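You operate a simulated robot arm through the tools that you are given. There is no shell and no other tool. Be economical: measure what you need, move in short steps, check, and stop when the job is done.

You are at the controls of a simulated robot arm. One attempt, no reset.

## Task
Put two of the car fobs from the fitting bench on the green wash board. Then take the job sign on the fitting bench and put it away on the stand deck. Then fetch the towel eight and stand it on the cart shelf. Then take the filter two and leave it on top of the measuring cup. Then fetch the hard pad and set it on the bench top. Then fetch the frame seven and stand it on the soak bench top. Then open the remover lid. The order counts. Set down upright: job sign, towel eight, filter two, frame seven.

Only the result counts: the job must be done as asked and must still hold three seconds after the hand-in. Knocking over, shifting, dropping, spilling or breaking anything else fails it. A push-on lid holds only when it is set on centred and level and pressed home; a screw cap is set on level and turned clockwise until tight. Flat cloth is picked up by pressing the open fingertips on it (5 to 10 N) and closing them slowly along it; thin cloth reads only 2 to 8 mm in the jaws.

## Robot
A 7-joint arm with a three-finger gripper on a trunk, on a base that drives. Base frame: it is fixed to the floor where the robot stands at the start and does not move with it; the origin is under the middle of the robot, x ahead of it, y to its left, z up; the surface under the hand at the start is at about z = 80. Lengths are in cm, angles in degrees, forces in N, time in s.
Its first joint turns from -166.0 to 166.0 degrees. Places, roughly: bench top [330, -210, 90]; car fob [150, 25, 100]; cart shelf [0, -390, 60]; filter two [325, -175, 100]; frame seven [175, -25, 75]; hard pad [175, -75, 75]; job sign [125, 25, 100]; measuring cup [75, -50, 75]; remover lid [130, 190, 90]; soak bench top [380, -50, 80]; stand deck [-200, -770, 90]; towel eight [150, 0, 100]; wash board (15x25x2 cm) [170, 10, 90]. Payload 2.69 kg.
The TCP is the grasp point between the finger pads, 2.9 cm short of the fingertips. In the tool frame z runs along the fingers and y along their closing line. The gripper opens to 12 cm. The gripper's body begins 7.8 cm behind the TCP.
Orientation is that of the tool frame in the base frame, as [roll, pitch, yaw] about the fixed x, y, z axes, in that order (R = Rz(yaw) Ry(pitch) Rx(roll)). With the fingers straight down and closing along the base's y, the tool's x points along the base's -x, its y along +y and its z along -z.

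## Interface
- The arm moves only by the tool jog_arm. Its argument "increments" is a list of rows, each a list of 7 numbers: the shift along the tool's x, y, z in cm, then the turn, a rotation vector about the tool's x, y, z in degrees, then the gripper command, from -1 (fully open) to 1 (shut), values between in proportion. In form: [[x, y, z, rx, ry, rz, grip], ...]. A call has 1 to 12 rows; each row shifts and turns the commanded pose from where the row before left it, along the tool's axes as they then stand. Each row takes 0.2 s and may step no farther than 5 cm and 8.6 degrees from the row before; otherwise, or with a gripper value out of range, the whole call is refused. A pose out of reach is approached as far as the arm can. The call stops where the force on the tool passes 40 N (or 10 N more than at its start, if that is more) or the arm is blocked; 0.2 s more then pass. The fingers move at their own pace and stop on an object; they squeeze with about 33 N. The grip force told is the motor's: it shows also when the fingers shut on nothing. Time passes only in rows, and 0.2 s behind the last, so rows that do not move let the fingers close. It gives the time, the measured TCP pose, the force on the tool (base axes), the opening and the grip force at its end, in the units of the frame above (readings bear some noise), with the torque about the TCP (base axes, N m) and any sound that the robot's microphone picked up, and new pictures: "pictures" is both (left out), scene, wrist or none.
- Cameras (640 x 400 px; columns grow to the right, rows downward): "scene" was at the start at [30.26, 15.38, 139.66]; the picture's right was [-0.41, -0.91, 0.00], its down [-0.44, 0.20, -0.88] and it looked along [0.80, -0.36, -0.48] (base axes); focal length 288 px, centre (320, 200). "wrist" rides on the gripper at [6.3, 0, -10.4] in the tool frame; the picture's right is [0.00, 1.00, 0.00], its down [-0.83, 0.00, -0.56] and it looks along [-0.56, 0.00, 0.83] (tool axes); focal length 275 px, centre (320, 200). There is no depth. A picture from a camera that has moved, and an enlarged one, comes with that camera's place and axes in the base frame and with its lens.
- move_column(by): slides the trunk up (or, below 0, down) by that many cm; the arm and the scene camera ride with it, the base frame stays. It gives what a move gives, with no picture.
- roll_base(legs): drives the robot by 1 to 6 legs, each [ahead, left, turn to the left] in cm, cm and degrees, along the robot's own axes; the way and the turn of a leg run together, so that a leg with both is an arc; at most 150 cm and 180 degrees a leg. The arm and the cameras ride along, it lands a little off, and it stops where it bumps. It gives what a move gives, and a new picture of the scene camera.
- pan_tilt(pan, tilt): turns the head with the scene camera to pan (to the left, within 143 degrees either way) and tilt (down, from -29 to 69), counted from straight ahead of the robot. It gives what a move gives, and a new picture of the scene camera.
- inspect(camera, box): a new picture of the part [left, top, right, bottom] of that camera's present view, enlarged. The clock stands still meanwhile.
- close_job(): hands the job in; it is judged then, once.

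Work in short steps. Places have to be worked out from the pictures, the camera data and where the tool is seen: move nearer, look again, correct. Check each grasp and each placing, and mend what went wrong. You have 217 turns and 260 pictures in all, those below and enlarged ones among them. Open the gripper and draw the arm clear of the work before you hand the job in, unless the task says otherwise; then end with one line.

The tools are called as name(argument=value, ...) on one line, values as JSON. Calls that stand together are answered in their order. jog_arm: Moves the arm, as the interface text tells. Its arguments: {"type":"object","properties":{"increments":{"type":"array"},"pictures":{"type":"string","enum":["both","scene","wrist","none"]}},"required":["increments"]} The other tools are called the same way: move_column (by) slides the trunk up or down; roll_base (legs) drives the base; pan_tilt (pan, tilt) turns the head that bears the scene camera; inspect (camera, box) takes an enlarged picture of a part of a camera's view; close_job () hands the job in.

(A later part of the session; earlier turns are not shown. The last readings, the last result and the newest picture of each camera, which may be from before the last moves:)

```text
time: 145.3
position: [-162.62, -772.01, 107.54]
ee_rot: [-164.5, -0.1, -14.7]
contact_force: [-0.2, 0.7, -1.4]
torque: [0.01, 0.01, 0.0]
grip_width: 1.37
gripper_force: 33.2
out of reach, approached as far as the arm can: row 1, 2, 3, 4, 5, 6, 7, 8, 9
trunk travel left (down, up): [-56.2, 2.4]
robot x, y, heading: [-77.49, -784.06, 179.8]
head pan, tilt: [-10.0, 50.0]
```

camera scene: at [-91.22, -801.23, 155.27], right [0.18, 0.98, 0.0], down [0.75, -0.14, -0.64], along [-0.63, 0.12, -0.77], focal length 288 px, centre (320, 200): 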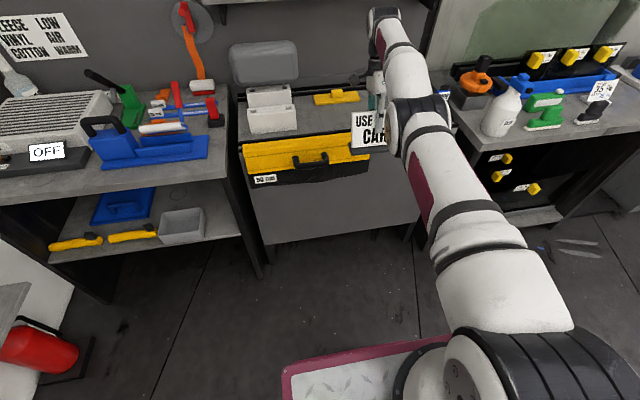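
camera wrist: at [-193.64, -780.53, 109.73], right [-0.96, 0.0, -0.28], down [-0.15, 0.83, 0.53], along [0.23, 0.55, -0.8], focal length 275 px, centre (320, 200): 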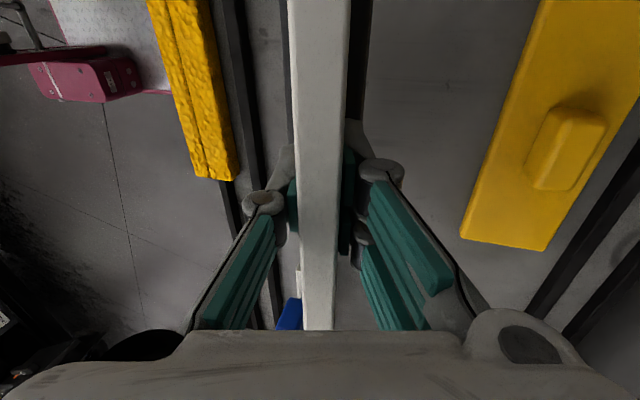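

Check convergence with a still call and picture.

jog_arm(increments=[[0, 0, 0, 0, 0, 0, 1], [0, 0, 0, 0, 0, 0, 1], [0, 0, 0, 0, 0, 0, 1]])

```text
time: 146.1
position: [-162.61, -772.06, 107.43]
ee_rot: [-164.4, -0.1, -14.8]
contact_force: [0.5, -0.8, -1.0]
torque: [-0.02, 0.01, 0.01]
grip_width: 1.34
gripper_force: 33.1
trunk travel left (down, up): [-56.2, 2.4]
robot x, y, heading: [-78.09, -783.74, 179.6]
head pan, tilt: [-10.0, 50.0]
camera scene: at [-91.2, -801.23, 155.28], right [0.18, 0.98, 0.0], down [0.75, -0.14, -0.64], along [-0.63, 0.12, -0.77], focal length 288 px, centre (320, 200)
camera wrist: at [-157.34, -776.33, 117.59], right [-0.24, -0.93, -0.27], down [-0.84, 0.06, 0.53], along [-0.48, 0.36, -0.8], focal length 275 px, centre (320, 200)
```

scene: 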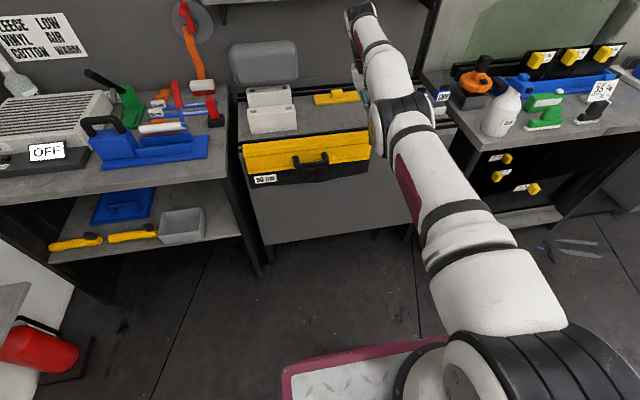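
wrist: 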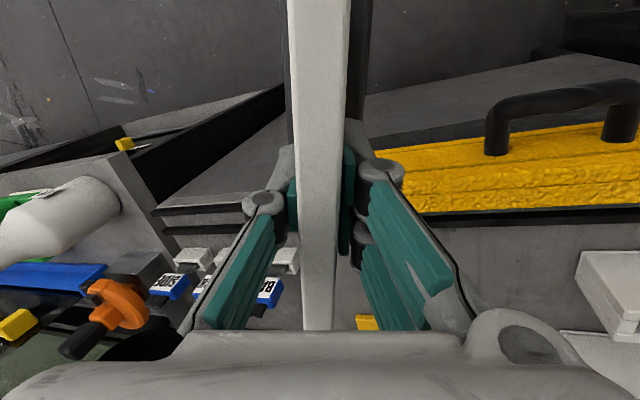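

Try a single small retracting row to see the response.

jog_arm(increments=[[3.87, -0.98, 0.28, 0, 0, 0, 1]], pictures="none")

jog_arm(increments=[[3.87, -0.98, 0.28, 0, 0, 0, 1]], pictures="none")

```text
time: 146.5
position: [-162.64, -771.72, 107.49]
ee_rot: [-164.4, -0.2, -14.8]
contact_force: [0.6, -0.3, -0.6]
torque: [0.02, -0.01, 0.01]
grip_width: 1.35
gripper_force: 33.1
out of reach, approached as far as the arm can: row 1
trunk travel left (down, up): [-56.2, 2.4]
robot x, y, heading: [-77.79, -783.99, 179.6]
head pan, tilt: [-10.0, 50.0]
```

```text
time: 146.9
position: [-162.69, -771.91, 107.49]
ee_rot: [-164.4, -0.2, -14.7]
contact_force: [-1.0, -0.5, -1.0]
torque: [-0.02, 0.0, -0.03]
grip_width: 1.35
gripper_force: 32.9
out of reach, approached as far as the arm can: row 1
trunk travel left (down, up): [-56.2, 2.4]
robot x, y, heading: [-77.79, -783.93, 179.8]
head pan, tilt: [-10.0, 50.0]
```

Try moving straight up, and laterally, to leave the singular posture.

jog_arm(increments=[[0, 1.1, 3.85, 0, 0, 0, 1]], pictures="none")

jog_arm(increments=[[0, -1.1, -3.85, 0, 0, 0, 1]], pictures="none")

jog_arm(increments=[[0, -3.8, 1.1, 0, 0, 0, 1]], pictures="none")

```text
time: 147.3
position: [-162.77, -771.98, 103.53]
ee_rot: [-164.4, -0.1, -14.8]
contact_force: [-1.0, 0.0, -0.1]
torque: [-0.01, -0.01, -0.03]
grip_width: 1.34
gripper_force: 33.2
trunk travel left (down, up): [-56.2, 2.4]
robot x, y, heading: [-77.85, -783.88, 179.6]
head pan, tilt: [-10.0, 50.0]
```

```text
time: 147.7
position: [-162.68, -772.03, 107.48]
ee_rot: [-164.4, -0.2, -14.8]
contact_force: [-0.6, -0.5, -1.5]
torque: [0.02, -0.03, 0.0]
grip_width: 1.37
gripper_force: 32.9
trunk travel left (down, up): [-56.2, 2.4]
robot x, y, heading: [-77.86, -783.75, 179.3]
head pan, tilt: [-10.0, 50.0]
```

```text
time: 148.1
position: [-162.26, -768.28, 107.42]
ee_rot: [-164.4, -0.3, -14.8]
contact_force: [0.2, -1.2, -0.9]
torque: [0.06, -0.01, -0.01]
grip_width: 1.38
gripper_force: 33.0
out of reach, approached as far as the arm can: row 1
trunk travel left (down, up): [-56.2, 2.4]
robot x, y, heading: [-77.79, -783.55, 179.5]
head pan, tilt: [-10.0, 50.0]
```

The arm is stretched straight (singular): inward commands don't act. Go lower by 8 to bend the elbow, then try inward.

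jog_arm(increments=[[0, 1.1, 3.85, 0, 0, 0, 1], [0, 1.1, 3.85, 0, 0, 0, 1], [1.93, -0.49, 0.14, 0, 0, 0, 1], [1.93, -0.49, 0.14, 0, 0, 0, 1]], pictures="none")

```text
time: 149.1
position: [-162.1, -767.45, 99.1]
ee_rot: [-164.3, -0.2, -14.9]
contact_force: [-0.4, -0.5, 0.3]
torque: [0.01, 0.0, 0.02]
grip_width: 1.35
gripper_force: 33.7
out of reach, approached as far as the arm can: row 3, 4
trunk travel left (down, up): [-56.2, 2.4]
robot x, y, heading: [-78.19, -783.88, 179.4]
head pan, tilt: [-10.0, 50.0]
```

Test the outward direction to learn which limit this is.

jog_arm(increments=[[-1.93, 0.49, -0.14, 0, 0, 0, 1]], pictures="none")

jog_arm(increments=[[0, -2.2, -3.85, 0, 0, 0, 1], [0, 0, 0, 4, 0, 0, 1], [0, 0, 0, 4, 0, 0, 1]], pictures="none")

```text
time: 149.5
position: [-162.27, -767.79, 99.28]
ee_rot: [-164.4, -0.1, -14.9]
contact_force: [-0.5, 0.2, -1.2]
torque: [0.01, -0.03, 0.02]
grip_width: 1.34
gripper_force: 33.0
out of reach, approached as far as the arm can: row 1
trunk travel left (down, up): [-56.2, 2.4]
robot x, y, heading: [-77.85, -783.59, 179.6]
head pan, tilt: [-10.0, 50.0]
```

```text
time: 150.3
position: [-162.01, -766.66, 103.55]
ee_rot: [-156.4, -0.2, -14.9]
contact_force: [0.0, 0.1, -0.6]
torque: [0.0, -0.02, 0.02]
grip_width: 1.34
gripper_force: 33.9
trunk travel left (down, up): [-56.2, 2.4]
robot x, y, heading: [-77.97, -783.82, 179.5]
head pan, tilt: [-10.0, 50.0]
```

Both in and out are stuck: straight-elbow singularity. Back the base off 20 cm for space, then lower the hand ~24 cm to bend the elbow before pulling in.

roll_base(legs=[[-20, 0, 0]])

jog_arm(increments=[[0, 0, 0, -8, 0, 0, 1], [0, 1.1, 3.85, 0, 0, 0, 1], [0, 1.1, 3.85, 0, 0, 0, 1], [0, 1.1, 3.85, 0, 0, 0, 1], [0, 1.1, 3.85, 0, 0, 0, 1], [0, 1.1, 3.85, 0, 0, 0, 1], [0, 1.1, 3.85, 0, 0, 0, 1], [1.93, -0.49, 0.14, 0, 0, 0, 1], [1.93, -0.49, 0.14, 0, 0, 0, 1]])

```text
time: 151.8
position: [-142.32, -766.74, 103.67]
ee_rot: [-156.4, -0.1, -15.0]
contact_force: [0.8, -0.5, -1.1]
torque: [-0.05, -0.05, 0.02]
grip_width: 1.36
gripper_force: 33.3
trunk travel left (down, up): [-56.2, 2.4]
robot x, y, heading: [-58.33, -783.67, 179.1]
head pan, tilt: [-10.0, 50.0]
camera scene: at [-71.7, -801.37, 155.27], right [0.18, 0.98, 0.0], down [0.75, -0.14, -0.64], along [-0.63, 0.12, -0.77], focal length 288 px, centre (320, 200)
```

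scene: 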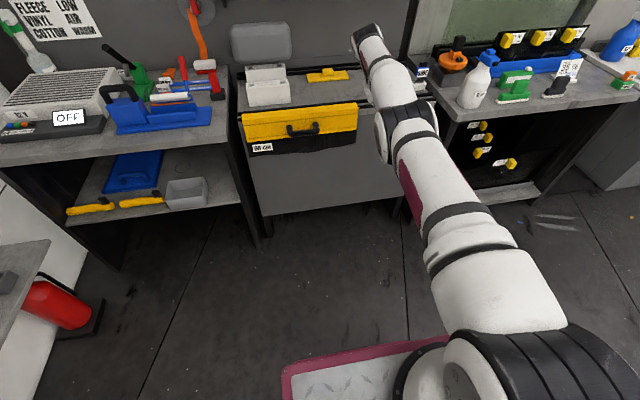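

```text
time: 153.8
position: [-135.18, -767.06, 80.47]
ee_rot: [-164.5, -0.1, -14.9]
contact_force: [-0.1, -0.1, -2.0]
torque: [-0.02, -0.01, 0.0]
grip_width: 1.39
gripper_force: 33.5
out of reach, approached as far as the arm can: row 4, 5, 6, 7
trunk travel left (down, up): [-56.2, 2.4]
robot x, y, heading: [-58.29, -784.01, 179.7]
head pan, tilt: [-10.0, 50.0]
camera scene: at [-71.7, -801.36, 155.28], right [0.18, 0.98, 0.0], down [0.75, -0.14, -0.64], along [-0.63, 0.12, -0.77], focal length 288 px, centre (320, 200)
camera wrist: at [-129.8, -771.39, 90.59], right [-0.24, -0.93, -0.27], down [-0.84, 0.07, 0.53], along [-0.48, 0.36, -0.8], focal length 275 px, centre (320, 200)
```

scene: 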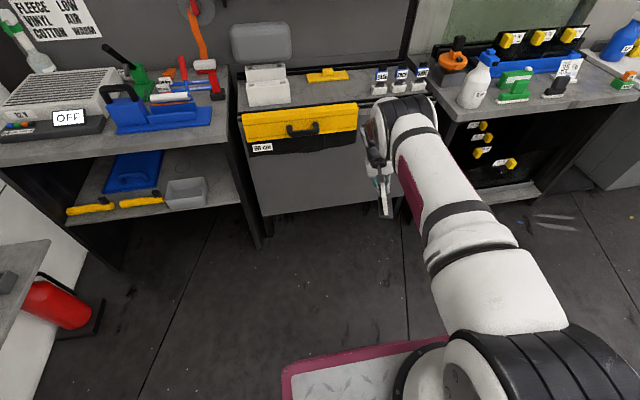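
wrist: 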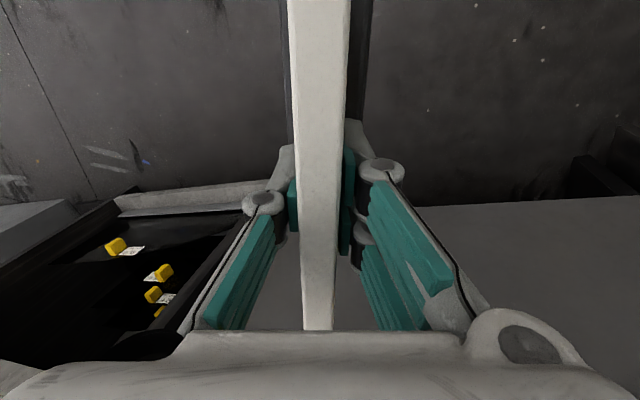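

Elbow is bent again. Pull in 12 cm, and keep turning while rising.

jog_arm(increments=[[3.87, -0.98, 0.28, 0, 0, 0, 1], [3.87, -0.98, 0.28, 0, 0, 0, 1], [0, -1.1, -3.85, 0, 0, 0, 1], [0, -1.1, -3.85, 0, 0, 0, 1], [0, 0, 0, 0, -2.34, -8.17, 1], [0, 0, 0, 0, -2.34, -8.17, 1], [0, 0, 0, 0, -2.34, -8.17, 1], [0, 0, 0, 0, -2.34, -8.17, 1], [0, 0, 0, 0, -2.34, -8.17, 1], [0, 0, 0, 0, -2.34, -8.17, 1]], pictures="none")

```text
time: 156.0
position: [-127.22, -767.23, 88.41]
ee_rot: [-164.3, 0.2, 36.2]
contact_force: [-0.4, 0.2, -1.1]
torque: [0.01, 0.0, 0.01]
grip_width: 1.33
gripper_force: 33.0
trunk travel left (down, up): [-56.2, 2.4]
robot x, y, heading: [-58.53, -784.16, 179.6]
head pan, tilt: [-10.0, 50.0]
```

Good. Rise and turn the remaining 54°.

jog_arm(increments=[[0, -1.1, -3.85, 0, 0, 0, 1], [0, -1.1, -3.85, 0, 0, 0, 1], [0, -1.1, -3.85, 0, 0, 0, 1], [0, -1.1, -3.85, 0, 0, 0, 1], [0, 0, 0, 0, -2.34, -8.17, 1], [0, 0, 0, 0, -2.34, -8.17, 1], [0, 0, 0, 0, -2.34, -8.17, 1], [0, 0, 0, 0, -2.34, -8.17, 1], [0, 0, 0, 0, -2.34, -8.17, 1], [0, 0, 0, 0, -2.34, -8.17, 1], [0, 0, 0, 0, -0.8, -2.7, 1]])

```text
time: 158.4
position: [-127.2, -766.99, 104.43]
ee_rot: [-164.0, 0.4, 90.0]
contact_force: [0.8, -0.1, -1.7]
torque: [0.01, -0.03, 0.0]
grip_width: 1.37
gripper_force: 32.8
trunk travel left (down, up): [-56.2, 2.4]
robot x, y, heading: [-58.31, -784.23, 179.2]
head pan, tilt: [-10.0, 50.0]
camera scene: at [-71.68, -801.37, 155.28], right [0.18, 0.98, 0.0], down [0.75, -0.14, -0.64], along [-0.63, 0.12, -0.77], focal length 288 px, centre (320, 200)
camera wrist: at [-124.36, -760.6, 114.46], right [0.96, 0.0, -0.28], down [0.16, -0.83, 0.54], along [-0.23, -0.56, -0.8], focal length 275 px, centre (320, 200)
```

scene: 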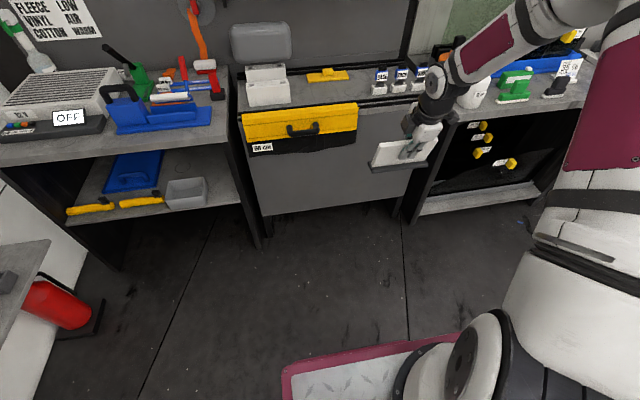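
wrist: 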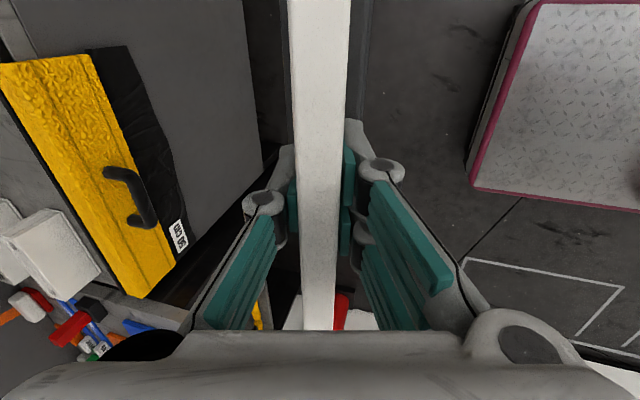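

Posture is good now. Raise 6, shift to y≈−775, then drive ahead in two bites.

jog_arm(increments=[[-4, 0, 0, 0, 0, 0, 1], [-4, 0, 0, 0, 0, 0, 1], [0, -0.83, -2.9, 0, 0, 0, 1], [0, -0.83, -2.9, 0, 0, 0, 1]], pictures="none")

roll_base(legs=[[50, 0, 0]])

```text
time: 159.4
position: [-127.19, -774.93, 110.54]
ee_rot: [-164.0, 0.5, 89.8]
contact_force: [-0.7, -0.4, -1.8]
torque: [0.02, -0.01, 0.0]
grip_width: 1.37
gripper_force: 32.5
trunk travel left (down, up): [-56.2, 2.4]
robot x, y, heading: [-58.71, -784.11, 179.6]
head pan, tilt: [-10.0, 50.0]
```

```text
time: 162.4
position: [-177.05, -773.59, 110.51]
ee_rot: [-164.0, 0.4, 89.3]
contact_force: [-0.3, -0.8, -1.5]
torque: [0.03, -0.02, -0.03]
grip_width: 1.33
gripper_force: 32.8
trunk travel left (down, up): [-56.2, 2.4]
robot x, y, heading: [-107.93, -782.69, 178.8]
head pan, tilt: [-10.0, 50.0]
camera scene: at [-121.76, -800.52, 155.29], right [0.19, 0.98, 0.0], down [0.75, -0.15, -0.64], along [-0.63, 0.12, -0.77], focal length 288 px, centre (320, 200)
```

scene: 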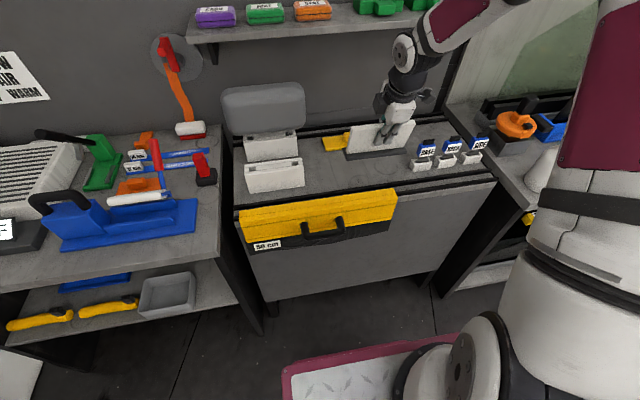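

Room looks good. Lower 8, then move in 10.5 cm.

jog_arm(increments=[[0, 1.1, 3.85, 0, 0, 0, 1], [0, 1.1, 3.85, 0, 0, 0, 1], [-0.47, -3.36, 0.97, 0, 0, 0, 1], [-0.47, -3.36, 0.97, 0, 0, 0, 1], [-0.47, -3.36, 0.97, 0, 0, 0, 1]])

```text
time: 163.6
position: [-187.59, -775.13, 102.54]
ee_rot: [-164.0, 0.4, 89.4]
contact_force: [0.2, -0.2, -0.2]
torque: [0.02, -0.01, 0.02]
grip_width: 1.35
gripper_force: 33.6
trunk travel left (down, up): [-56.2, 2.4]
robot x, y, heading: [-108.1, -782.95, 178.8]
head pan, tilt: [-10.0, 50.0]
camera scene: at [-121.75, -800.51, 155.28], right [0.19, 0.98, 0.0], down [0.75, -0.15, -0.64], along [-0.63, 0.12, -0.77], focal length 288 px, centre (320, 200)
camera wrist: at [-184.68, -768.74, 112.52], right [0.96, -0.01, -0.28], down [0.15, -0.83, 0.54], along [-0.23, -0.56, -0.8], focal length 275 px, centre (320, 200)
```

scene: 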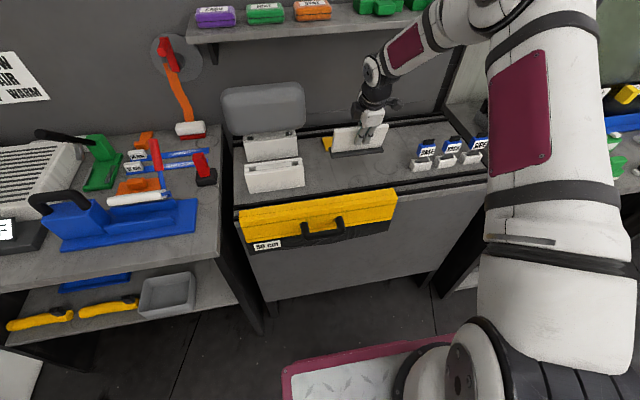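
wrist: 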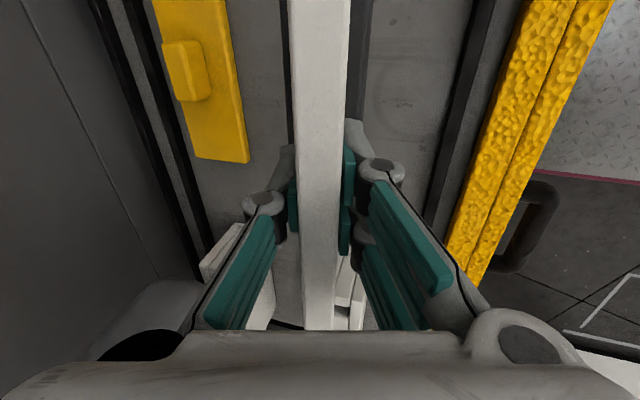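

Between yellow bar and front rail, centred. Lower 7 cm, then creep.

jog_arm(increments=[[0, 1.1, 3.85, 0, 0, 0, 1], [0, 0.69, 2.4, 0, 0, 0, 1], [0, 0.14, 0.48, 0, 0, 0, 1], [0, 0.14, 0.48, 0, 0, 0, 1]])

```text
time: 164.6
position: [-187.57, -775.16, 94.96]
ee_rot: [-164.0, 0.3, 89.4]
contact_force: [0.1, -0.1, -1.2]
torque: [0.01, -0.01, 0.0]
grip_width: 1.33
gripper_force: 33.1
trunk travel left (down, up): [-56.2, 2.4]
robot x, y, heading: [-108.04, -783.12, 178.8]
head pan, tilt: [-10.0, 50.0]
camera scene: at [-121.77, -800.52, 155.28], right [0.19, 0.98, 0.0], down [0.75, -0.15, -0.64], along [-0.63, 0.12, -0.77], focal length 288 px, centre (320, 200)
camera wrist: at [-184.66, -768.72, 105.07], right [0.96, -0.01, -0.28], down [0.15, -0.83, 0.54], along [-0.23, -0.56, -0.8], focal length 275 px, centre (320, 200)
```

scene: 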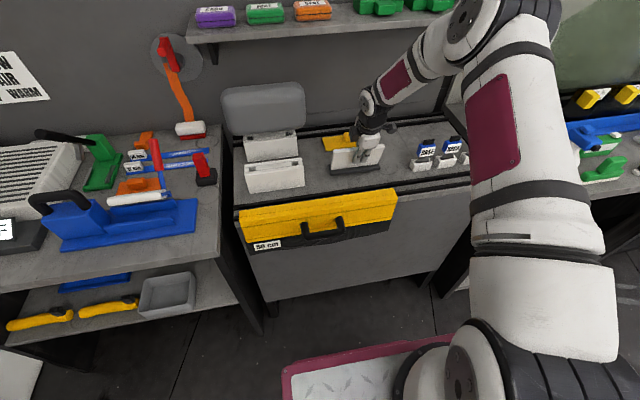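
wrist: 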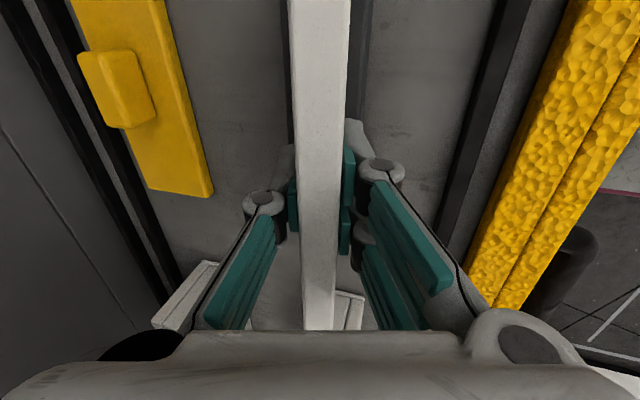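

Creep down.

jog_arm(increments=[[0, 0.08, 0.29, 0, 0, 0, 1], [0, 0.08, 0.29, 0, 0, 0, 1], [0, 0.06, 0.2, 0, 0, 0, 1]], pictures="none")

jog_arm(increments=[[0, 0.06, 0.2, 0, 0, 0, 1], [0, 0.06, 0.2, 0, 0, 0, 1]], pictures="none")

```text
time: 165.4
position: [-187.62, -775.05, 94.23]
ee_rot: [-164.0, 0.4, 89.4]
contact_force: [-0.5, 0.1, -0.5]
torque: [0.01, 0.01, 0.01]
grip_width: 1.34
gripper_force: 32.4
trunk travel left (down, up): [-56.2, 2.4]
robot x, y, heading: [-108.47, -782.96, 179.0]
head pan, tilt: [-10.0, 50.0]
```

```text
time: 166.0
position: [-187.61, -775.04, 93.88]
ee_rot: [-163.9, 0.5, 89.2]
contact_force: [1.6, -0.6, 4.0]
torque: [0.3, 0.08, -0.07]
grip_width: 1.36
gripper_force: 33.0
trunk travel left (down, up): [-56.2, 2.4]
robot x, y, heading: [-108.08, -783.16, 178.8]
head pan, tilt: [-10.0, 50.0]
```

Contact. Settle slightly, open modestly, and withdraw along the tool axis.

jog_arm(increments=[[0, 0.05, 0.15, 0, 0, 0, 1], [0, 0, 0, 0, 0, 0, 0.6], [0, 0, 0, 0, 0, 0, 0.3], [0, 0, 0, 0, 0, 0, 0.3], [0, 0, -2, 0, 0, 0, 0.3], [0, 0, -4, 0, 0, 0, 0.3], [0, 0, -4.5, 0, 0, 0, 0.3]])

```text
time: 167.6
position: [-184.58, -774.96, 103.72]
ee_rot: [-164.0, 0.4, 89.4]
contact_force: [-0.7, 0.7, -0.2]
torque: [0.03, -0.04, -0.02]
grip_width: 4.19
gripper_force: 0.0
trunk travel left (down, up): [-56.2, 2.4]
robot x, y, heading: [-108.23, -783.16, 179.1]
head pan, tilt: [-10.0, 50.0]
camera scene: at [-121.8, -800.52, 155.28], right [0.19, 0.98, 0.0], down [0.75, -0.15, -0.64], along [-0.63, 0.12, -0.77], focal length 288 px, centre (320, 200)
camera wrist: at [-181.77, -768.65, 113.77], right [0.96, -0.01, -0.27], down [0.15, -0.83, 0.54], along [-0.23, -0.56, -0.8], focal length 275 px, centre (320, 200)
```

scene: 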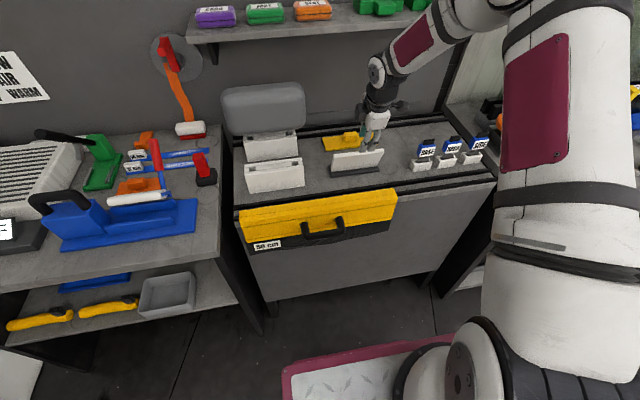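
wrist: 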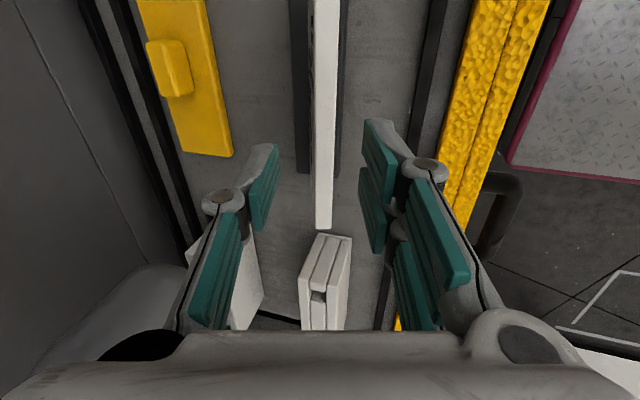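

Job sign stands upright on the deck. Withdraw, back off, and return the tool to straight-down nominal.

jog_arm(increments=[[0, 0, -4.5, 0, 0, 0, 0.3], [0, 0, -4.5, 0, 0, 0, 0.3]], pictures="none")

roll_base(legs=[[-45, 0, 0]])

jog_arm(increments=[[0, 0, 0, -8, 0, 0, -1], [0, 0, 0, -8, 0, 0, -1], [0, 0, 0, 0, 0, 8.5, -1], [0, 0, 0, 0, 0, 8.5, -1], [0, 0, 0, 0, 0, 8.5, -1], [0, 0, 0, 0, 0, 8.5, -1], [0, 0, 0, 0, 0, 8.5, -1], [0, 0, 0, 0, 0, 8.5, -1], [0, 0, 0, 0, 0, 8.5, -1], [0, 0, 0, 0, 0, 8.5, -1], [0, 0, 0, 0, 0, 8.5, -1], [0, 0, 0, 0, 0, 8.5, -1]], pictures="none")

```text
time: 168.2
position: [-182.05, -774.91, 112.6]
ee_rot: [-164.0, 0.4, 89.4]
contact_force: [-0.9, -0.1, -0.7]
torque: [-0.01, -0.04, 0.0]
grip_width: 4.19
gripper_force: 0.2
trunk travel left (down, up): [-56.2, 2.4]
robot x, y, heading: [-108.29, -783.53, 178.7]
head pan, tilt: [-10.0, 50.0]
```

```text
time: 170.9
position: [-137.05, -775.3, 112.59]
ee_rot: [-164.0, 0.5, 88.8]
contact_force: [-0.1, -0.3, -0.6]
torque: [0.01, -0.01, 0.02]
grip_width: 4.18
gripper_force: 0.0
trunk travel left (down, up): [-56.2, 2.4]
robot x, y, heading: [-63.13, -784.17, 178.3]
head pan, tilt: [-10.0, 50.0]
camera scene: at [-76.93, -801.48, 155.28], right [0.2, 0.98, 0.0], down [0.75, -0.16, -0.64], along [-0.63, 0.13, -0.77], focal length 288 px, centre (320, 200)
```

scene: 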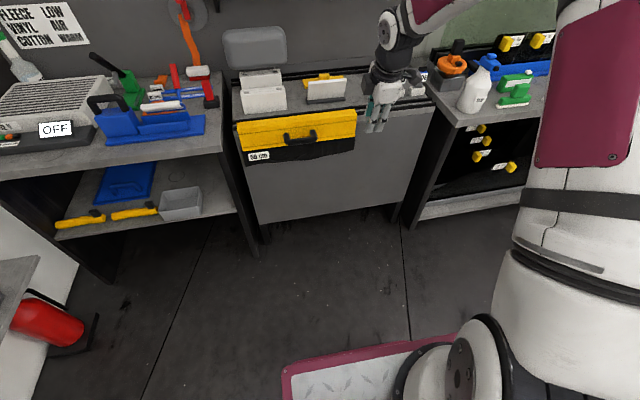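

```text
time: 173.5
position: [-136.81, -775.11, 112.38]
ee_rot: [179.5, 0.0, 3.4]
contact_force: [-0.2, 0.7, -0.6]
torque: [-0.03, 0.0, -0.02]
grip_width: 11.99
gripper_force: 0.2
trunk travel left (down, up): [-56.2, 2.4]
robot x, y, heading: [-63.41, -784.36, 178.3]
head pan, tilt: [-10.0, 50.0]
```

Turn to face +y and drive toward the cart for a look.

roll_base(legs=[[0, 0, -88], [145, 10, 0], [120, 0, 0]])

pan_tilt(pan=-38, tilt=35)

```text
time: 190.2
position: [-71.39, -443.84, 112.59]
ee_rot: [179.6, 0.0, -83.6]
contact_force: [0.8, 0.0, 0.9]
torque: [0.02, -0.01, 0.03]
grip_width: 12.0
gripper_force: 0.1
trunk travel left (down, up): [-56.2, 2.4]
robot x, y, heading: [-76.88, -517.96, 91.3]
head pan, tilt: [-10.0, 50.0]
camera scene: at [-94.7, -504.9, 155.28], right [0.99, -0.15, 0.0], down [-0.12, -0.76, -0.64], along [0.1, 0.64, -0.77], focal length 288 px, centre (320, 200)
```

scene: 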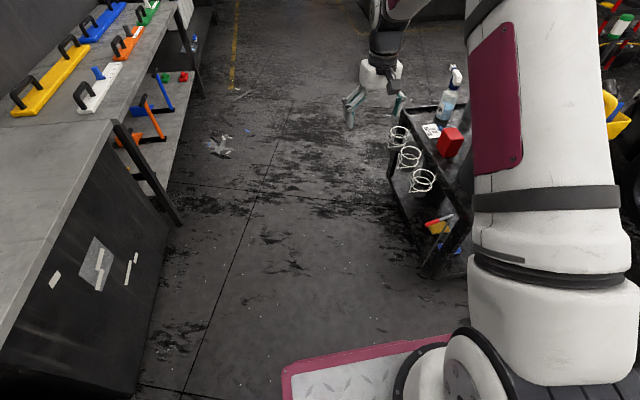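

```text
time: 191.1
position: [-71.53, -443.86, 112.57]
ee_rot: [179.6, -0.1, -83.5]
contact_force: [-1.0, 0.3, -0.2]
torque: [0.0, -0.02, 0.02]
grip_width: 12.0
gripper_force: 0.1
trunk travel left (down, up): [-56.2, 2.4]
robot x, y, heading: [-76.74, -517.91, 91.2]
head pan, tilt: [-38.0, 35.0]
camera scene: at [-90.61, -505.46, 157.45], right [0.8, -0.6, 0.0], down [-0.34, -0.46, -0.82], along [0.49, 0.66, -0.57], focal length 288 px, centre (320, 200)
```

scene: 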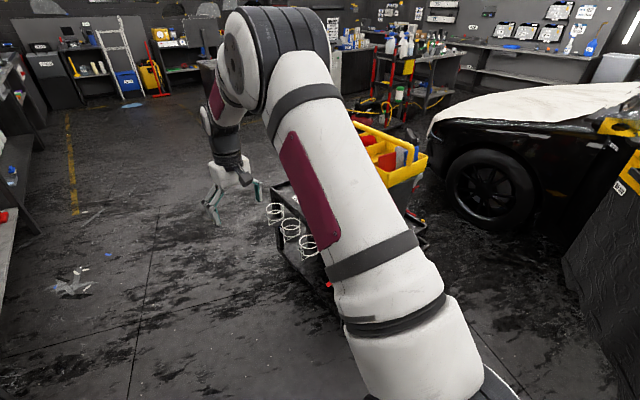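

Drive alongside the cart (x≈−97, y≈−390) and look at it from the side.

roll_base(legs=[[125, 22, 0]])

pan_tilt(pan=-92, tilt=42)

```text
time: 197.5
position: [-94.14, -319.99, 112.4]
ee_rot: [179.6, 0.0, -84.3]
contact_force: [-0.4, 0.4, -0.4]
torque: [-0.02, 0.03, -0.03]
grip_width: 12.01
gripper_force: 0.0
trunk travel left (down, up): [-56.2, 2.4]
robot x, y, heading: [-100.17, -393.68, 90.1]
head pan, tilt: [-38.0, 35.0]
camera scene: at [-114.25, -381.33, 157.46], right [0.79, -0.61, 0.0], down [-0.35, -0.45, -0.82], along [0.5, 0.65, -0.57], focal length 288 px, centre (320, 200)
```

scene: 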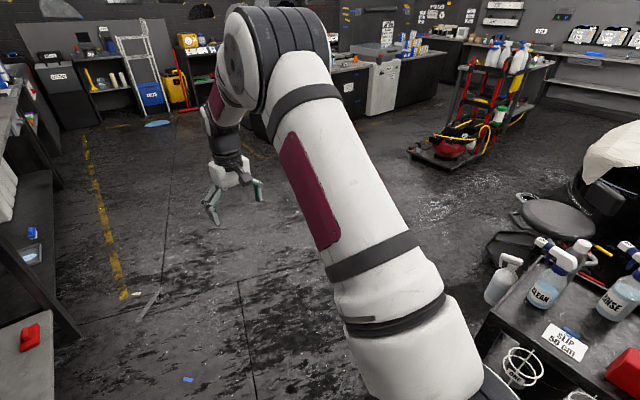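

```text
time: 198.7
position: [-94.13, -320.07, 112.56]
ee_rot: [179.6, 0.1, -84.3]
contact_force: [-0.1, -0.4, -0.3]
torque: [0.0, 0.0, 0.01]
grip_width: 12.0
gripper_force: 0.2
trunk travel left (down, up): [-56.2, 2.4]
robot x, y, heading: [-100.61, -393.84, 90.4]
head pan, tilt: [-92.0, 42.0]
camera scene: at [-111.28, -388.54, 156.41], right [-0.03, -1.0, 0.0], down [-0.67, 0.02, -0.74], along [0.74, -0.02, -0.67], focal length 288 px, centre (320, 200)
```

scene: 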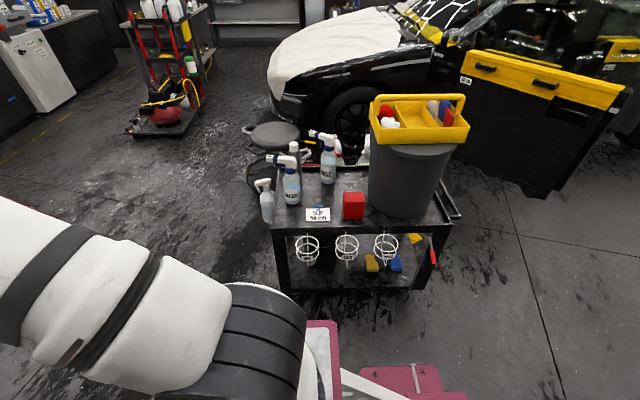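

The cart's top deck sits at z≈62 — matching "cart shelf". Enlarge for free space.

inspect(camera="scene", box=[230, 110, 490, 310])

```text
2.00 times, centred on (360, 210) of scene
camera zoom: at [-111.28, -388.54, 156.41], right [-0.03, -1.0, 0.0], down [-0.67, 0.02, -0.74], along [0.74, -0.02, -0.67], focal length 577 px, centre (240, 180)
```

zoom: 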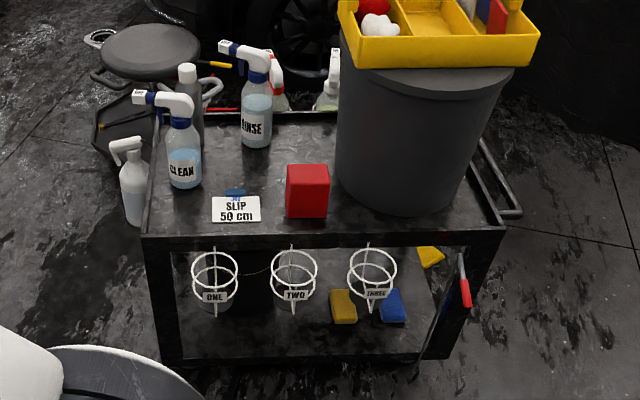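

Plan for towel spot on cart deck: ≈(−4,−403,62), between cube, RINSE bottle and bin. Retract the hand for travel, then go fetch the towel.

jog_arm(increments=[[0, 0, 0, 0, 0, 5.7, -1], [4.5, 0, -2, 0, 0, 0, -1], [4.5, 0, -2, 0, 0, 0, -1], [4.5, 0, -2, 0, 0, 0, -1], [0, 0, -4.5, 0, 0, 0, -1], [0, 0, -4.5, 0, 0, 0, -1]], pictures="none")

roll_base(legs=[[148, 0, 0], [148, 0, 0], [50, 0, 0], [70, -50, 0], [64, -50, 0], [0, 0, -90]])

```text
time: 200.1
position: [-93.93, -333.65, 127.61]
ee_rot: [179.7, -0.1, -90.0]
contact_force: [0.5, 0.2, 0.5]
torque: [-0.01, 0.03, -0.01]
grip_width: 11.99
gripper_force: 0.0
trunk travel left (down, up): [-56.2, 2.4]
robot x, y, heading: [-100.59, -393.73, 90.2]
head pan, tilt: [-92.0, 42.0]
```

```text
time: 229.0
position: [76.23, 76.15, 127.54]
ee_rot: [179.7, 0.0, 177.9]
contact_force: [-0.1, 0.6, -0.2]
torque: [0.02, 0.0, 0.01]
grip_width: 11.98
gripper_force: 0.2
trunk travel left (down, up): [-56.2, 2.4]
robot x, y, heading: [16.1, 84.99, -1.7]
head pan, tilt: [-92.0, 42.0]
camera scene: at [21.79, 95.52, 156.4], right [-1.0, 0.07, 0.0], down [0.04, 0.67, -0.74], along [-0.05, -0.74, -0.67], focal length 288 px, centre (320, 200)
```

scene: 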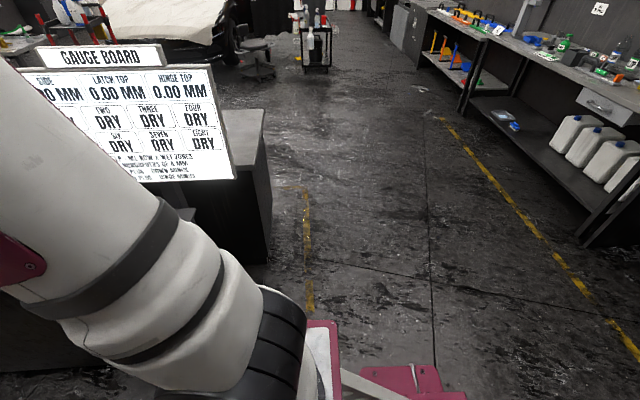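

Ahead along the aisle to x≈147 and turn to face the bench.

roll_base(legs=[[131, 5, 0], [0, 0, -88.3]])

pan_tilt(pan=0, tilt=50)

```text
time: 238.0
position: [179.11, 34.45, 127.5]
ee_rot: [179.6, 0.0, 122.8]
contact_force: [0.5, 1.0, 0.3]
torque: [-0.02, 0.0, 0.01]
grip_width: 12.01
gripper_force: 0.2
trunk travel left (down, up): [-56.2, 2.4]
robot x, y, heading: [152.13, 88.81, -56.9]
head pan, tilt: [-92.0, 42.0]
stopped in leg 2: the robot was blocked; the commanded pose is now the measured one
camera scene: at [163.79, 90.26, 156.4], right [-0.52, 0.86, 0.0], down [0.57, 0.35, -0.74], along [-0.64, -0.38, -0.67], focal length 288 px, centre (320, 200)
```

scene: 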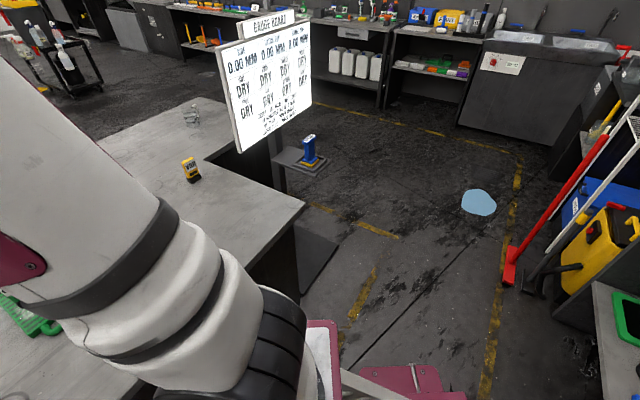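

```text
time: 239.7
position: [179.2, 34.4, 127.46]
ee_rot: [179.6, 0.1, 122.9]
contact_force: [0.1, -0.7, 1.0]
torque: [-0.01, 0.03, 0.01]
grip_width: 12.0
gripper_force: 0.1
trunk travel left (down, up): [-56.2, 2.4]
robot x, y, heading: [152.23, 88.65, -57.2]
head pan, tilt: [0.0, 50.0]
camera scene: at [175.15, 88.13, 155.28], right [-0.84, -0.55, 0.0], down [-0.42, 0.64, -0.64], along [0.35, -0.54, -0.77], focal length 288 px, centre (320, 200)
```

scene: 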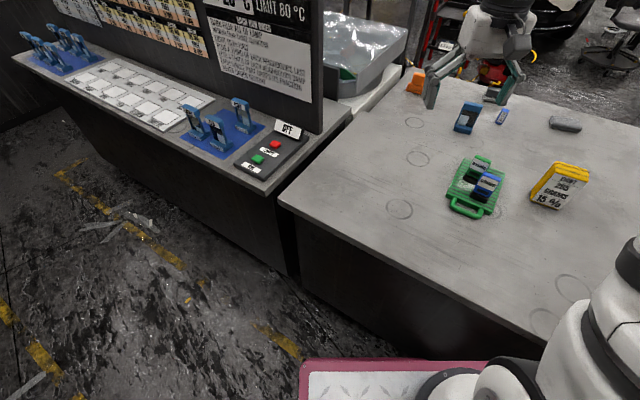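

The turn was blocked near the bench; back off 9 cm and finish turning.

roll_base(legs=[[-9, 0, 0], [0, 0, -32.8]])

```text
time: 242.4
position: [140.19, 36.02, 127.56]
ee_rot: [179.6, 0.1, 89.9]
contact_force: [0.7, -0.2, -0.4]
torque: [0.02, -0.03, -0.01]
grip_width: 11.98
gripper_force: 0.1
trunk travel left (down, up): [-56.2, 2.4]
robot x, y, heading: [146.88, 96.12, -89.8]
head pan, tilt: [0.0, 50.0]
camera scene: at [166.06, 83.21, 155.28], right [-1.0, 0.0, 0.0], down [0.0, 0.77, -0.64], along [0.0, -0.64, -0.77], focal length 288 px, centre (320, 200)
```

scene: 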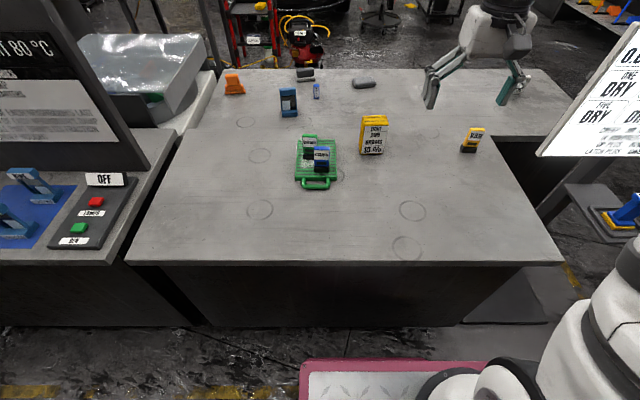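

All unchanged. Drive ahead 12, lower the column 12, and move the hand over the towel.

roll_base(legs=[[12, 0, 0]])

move_column(by=-14)

jog_arm(increments=[[-4, 1.2, 0, 0, 0, 0, -1], [-4, 1.2, 0, 0, 0, 0, -1], [-4, 1.2, 0, 0, 0, 0, -1], [-4, 1.2, 0, 0, 0, 0, -1], [-3, 1.2, 0, 0, 0, 0, -1]])

```text
time: 243.6
position: [140.32, 23.92, 127.53]
ee_rot: [179.6, 0.0, 89.9]
contact_force: [-0.4, -0.3, -1.2]
torque: [-0.02, 0.0, 0.01]
grip_width: 12.01
gripper_force: 0.0
trunk travel left (down, up): [-56.2, 2.4]
robot x, y, heading: [147.2, 84.3, -89.5]
head pan, tilt: [0.0, 50.0]
camera scene: at [166.11, 71.13, 155.29], right [-1.0, 0.0, 0.0], down [0.0, 0.77, -0.64], along [0.0, -0.64, -0.77], focal length 288 px, centre (320, 200)
```

scene: 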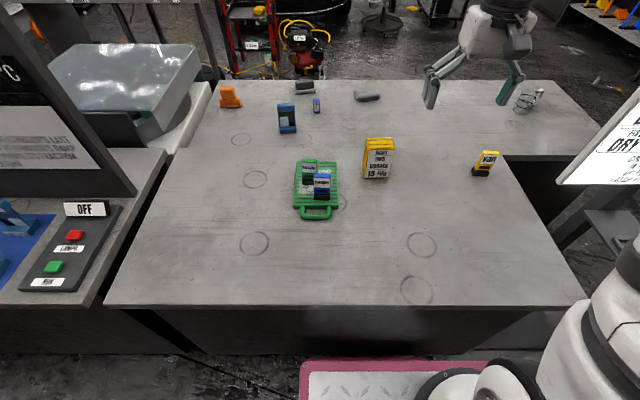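

```text
time: 245.3
position: [140.24, 23.84, 113.48]
ee_rot: [179.7, -0.1, 89.9]
contact_force: [0.2, 0.4, 0.0]
torque: [0.02, 0.0, 0.0]
grip_width: 11.99
gripper_force: 0.1
trunk travel left (down, up): [-42.2, 16.4]
robot x, y, heading: [147.04, 84.07, -90.0]
head pan, tilt: [0.0, 50.0]
```

```text
time: 246.5
position: [146.1, 4.92, 113.42]
ee_rot: [179.6, 0.0, 89.9]
contact_force: [-1.6, -0.4, 0.6]
torque: [-0.02, -0.04, -0.01]
grip_width: 11.99
gripper_force: 0.2
trunk travel left (down, up): [-42.2, 16.4]
robot x, y, heading: [147.06, 83.98, -89.8]
head pan, tilt: [0.0, 50.0]
camera scene: at [166.14, 57.73, 141.23], right [-1.0, 0.0, 0.0], down [0.0, 0.77, -0.64], along [0.0, -0.64, -0.77], focal length 288 px, centre (320, 200)
camera wrist: at [146.02, 11.15, 123.95], right [1.0, 0.0, 0.01], down [0.0, -0.83, 0.56], along [0.01, -0.56, -0.83], focal length 275 px, centre (320, 200)
```

scene: 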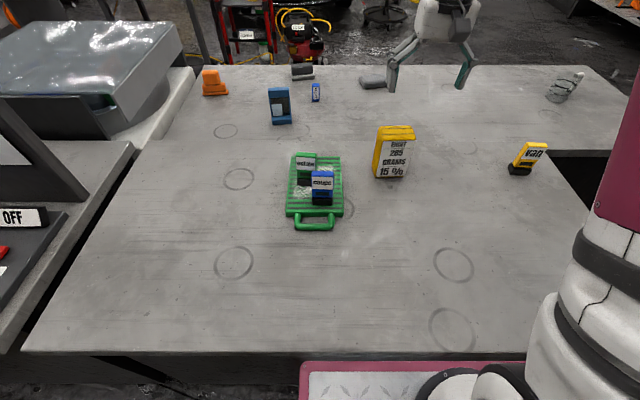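
wrist: 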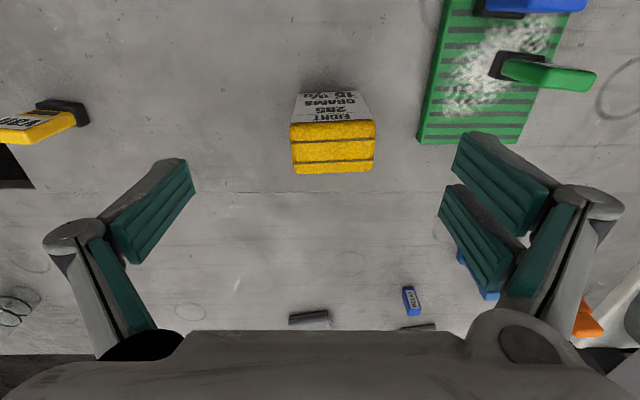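

Towel: x 143–151.3, y −3…2.5, top ≈97.7. Descend around it with TCP to (147.2,−0.2,92).

jog_arm(increments=[[-4, 1.1, 0, 0, 0, 0, -1], [-1.1, 0, 4, 0, 0, 0, -1], [0, 0, 4.5, 0, 0, 0, -1], [0, 0, 4.5, 0, 0, 0, -1], [0, 0, 4.5, 0, 0, 0, -1], [0, 0, 3.9, 0, 0, 0, -1]], pictures="wrist")

```text
time: 247.9
position: [147.53, -0.34, 92.32]
ee_rot: [179.5, 0.4, 89.9]
contact_force: [1.7, 0.4, 21.6]
torque: [-0.51, -0.88, 0.08]
grip_width: 12.06
gripper_force: 0.0
trunk travel left (down, up): [-42.2, 16.4]
robot x, y, heading: [146.96, 84.25, -89.5]
head pan, tilt: [0.0, 50.0]
camera wrist: at [147.37, 5.94, 102.77], right [1.0, 0.0, 0.01], down [0.0, -0.83, 0.56], along [0.01, -0.56, -0.83], focal length 275 px, centre (320, 200)
```

wrist: 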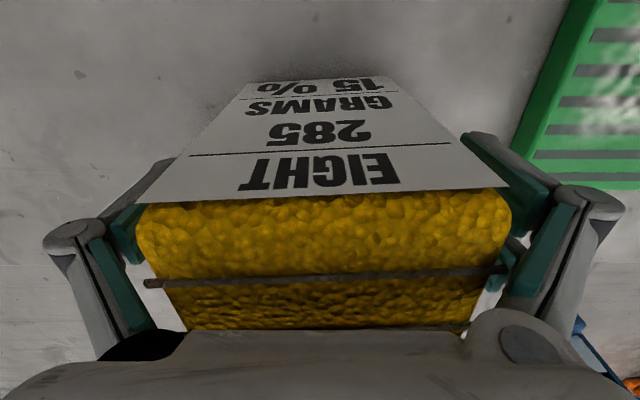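

21 N upward: the palm touches the towel's top (≈100). Rise 1.2 cm and close.

jog_arm(increments=[[0, 0, -1.3, 0, 0, 0, -1], [0, 0, 0, 0, 0, 0, 1], [0, 0, 0, 0, 0, 0, 1], [0, 0, 0, 0, 0, 0, 1]], pictures="wrist")

```text
time: 248.9
position: [147.43, -0.1, 93.4]
ee_rot: [179.7, 0.0, 89.9]
contact_force: [4.7, 0.6, 7.5]
torque: [-0.22, 0.05, 0.09]
grip_width: 9.65
gripper_force: 33.1
trunk travel left (down, up): [-42.2, 16.4]
robot x, y, heading: [147.22, 83.93, -90.0]
head pan, tilt: [0.0, 50.0]
camera wrist: at [147.31, 6.04, 103.87], right [1.0, 0.0, 0.01], down [0.0, -0.83, 0.56], along [0.01, -0.56, -0.83], focal length 275 px, centre (320, 200)
```

wrist: 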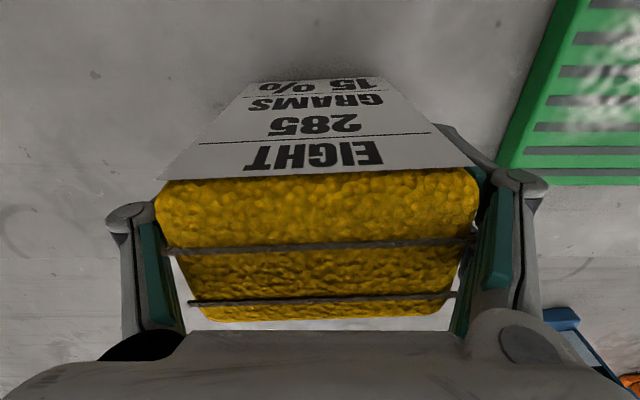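

Held at 9.65 cm wide. Lift and retract.

jog_arm(increments=[[0, 0, -1, 0, 0, 0, 1], [0, 0, -4.7, 0, 0, 0, 1], [0, 0, -4.7, 0, 0, 0, 1], [0, 0, -4.7, 0, 0, 0, 1], [0, 0, -4.7, 0, 0, 0, 1], [4.7, 0, 0, 0, 0, 0, 1], [4.7, 0, 0, 0, 0, 0, 1], [4.7, 0, 0, 0, 0, 0, 1], [4.7, 0, 0, 0, 0, 0, 1]])

```text
time: 250.9
position: [147.39, 18.43, 113.31]
ee_rot: [179.5, -0.2, 89.9]
contact_force: [-0.5, -0.5, -3.2]
torque: [0.06, 0.0, -0.02]
grip_width: 9.56
gripper_force: 33.1
trunk travel left (down, up): [-42.2, 16.4]
robot x, y, heading: [146.84, 84.33, -89.9]
head pan, tilt: [0.0, 50.0]
camera scene: at [166.16, 57.62, 141.2], right [-1.0, 0.0, 0.0], down [0.0, 0.77, -0.64], along [0.0, -0.64, -0.77], focal length 288 px, centre (320, 200)
camera wrist: at [147.24, 24.72, 123.84], right [1.0, 0.0, 0.01], down [0.0, -0.83, 0.55], along [0.01, -0.55, -0.83], focal length 275 px, centre (320, 200)
```

scene: 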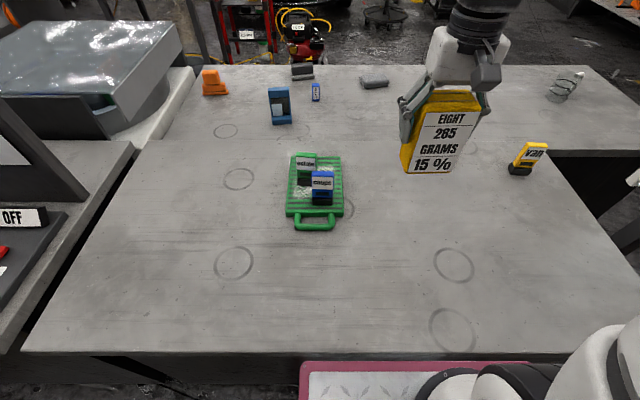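
wrist: 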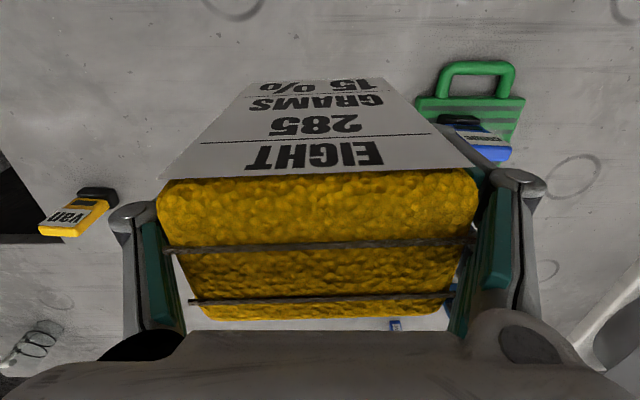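

Travel to the cart: back off, turn, aisle out, then along x≈−108 to y≈−400.

roll_base(legs=[[-7, 0, 0], [0, 0, -90], [145, 0, 0], [60, 130, 0], [0, 0, 90]])

```text
time: 273.2
position: [-58.64, -108.64, 113.44]
ee_rot: [179.5, -0.1, 89.8]
contact_force: [0.4, 0.2, -2.5]
torque: [0.0, -0.02, 0.0]
grip_width: 8.8
gripper_force: 33.0
trunk travel left (down, up): [-42.2, 16.4]
robot x, y, heading: [-58.65, -42.7, -89.9]
head pan, tilt: [0.0, 50.0]
camera scene: at [-39.84, -69.54, 141.22], right [-1.0, 0.0, 0.0], down [0.0, 0.77, -0.64], along [0.0, -0.64, -0.77], focal length 288 px, centre (320, 200)
```

scene: 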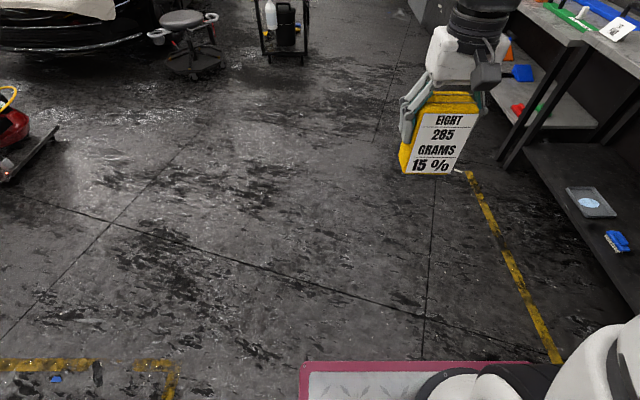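

Onward to y≈−401 at x≈−108 and turn to face the cart.

roll_base(legs=[[145, -25, 0], [145, -25, 0], [68, 0, 0], [0, 0, 90]])

```text
time: 294.5
position: [-47.59, -403.44, 113.3]
ee_rot: [179.5, -0.1, 175.8]
contact_force: [-0.4, -0.5, -2.8]
torque: [0.0, 0.04, -0.02]
grip_width: 8.53
gripper_force: 33.0
trunk travel left (down, up): [-42.2, 16.4]
robot x, y, heading: [-113.2, -399.01, -4.0]
head pan, tilt: [0.0, 50.0]
camera scene: at [-85.27, -381.75, 141.22], right [-0.07, -1.0, 0.0], down [-0.76, 0.05, -0.64], along [0.64, -0.04, -0.77], focal length 288 px, centre (320, 200)
```

scene: 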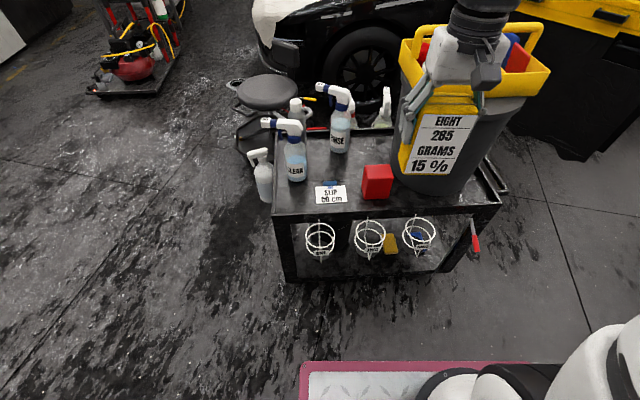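

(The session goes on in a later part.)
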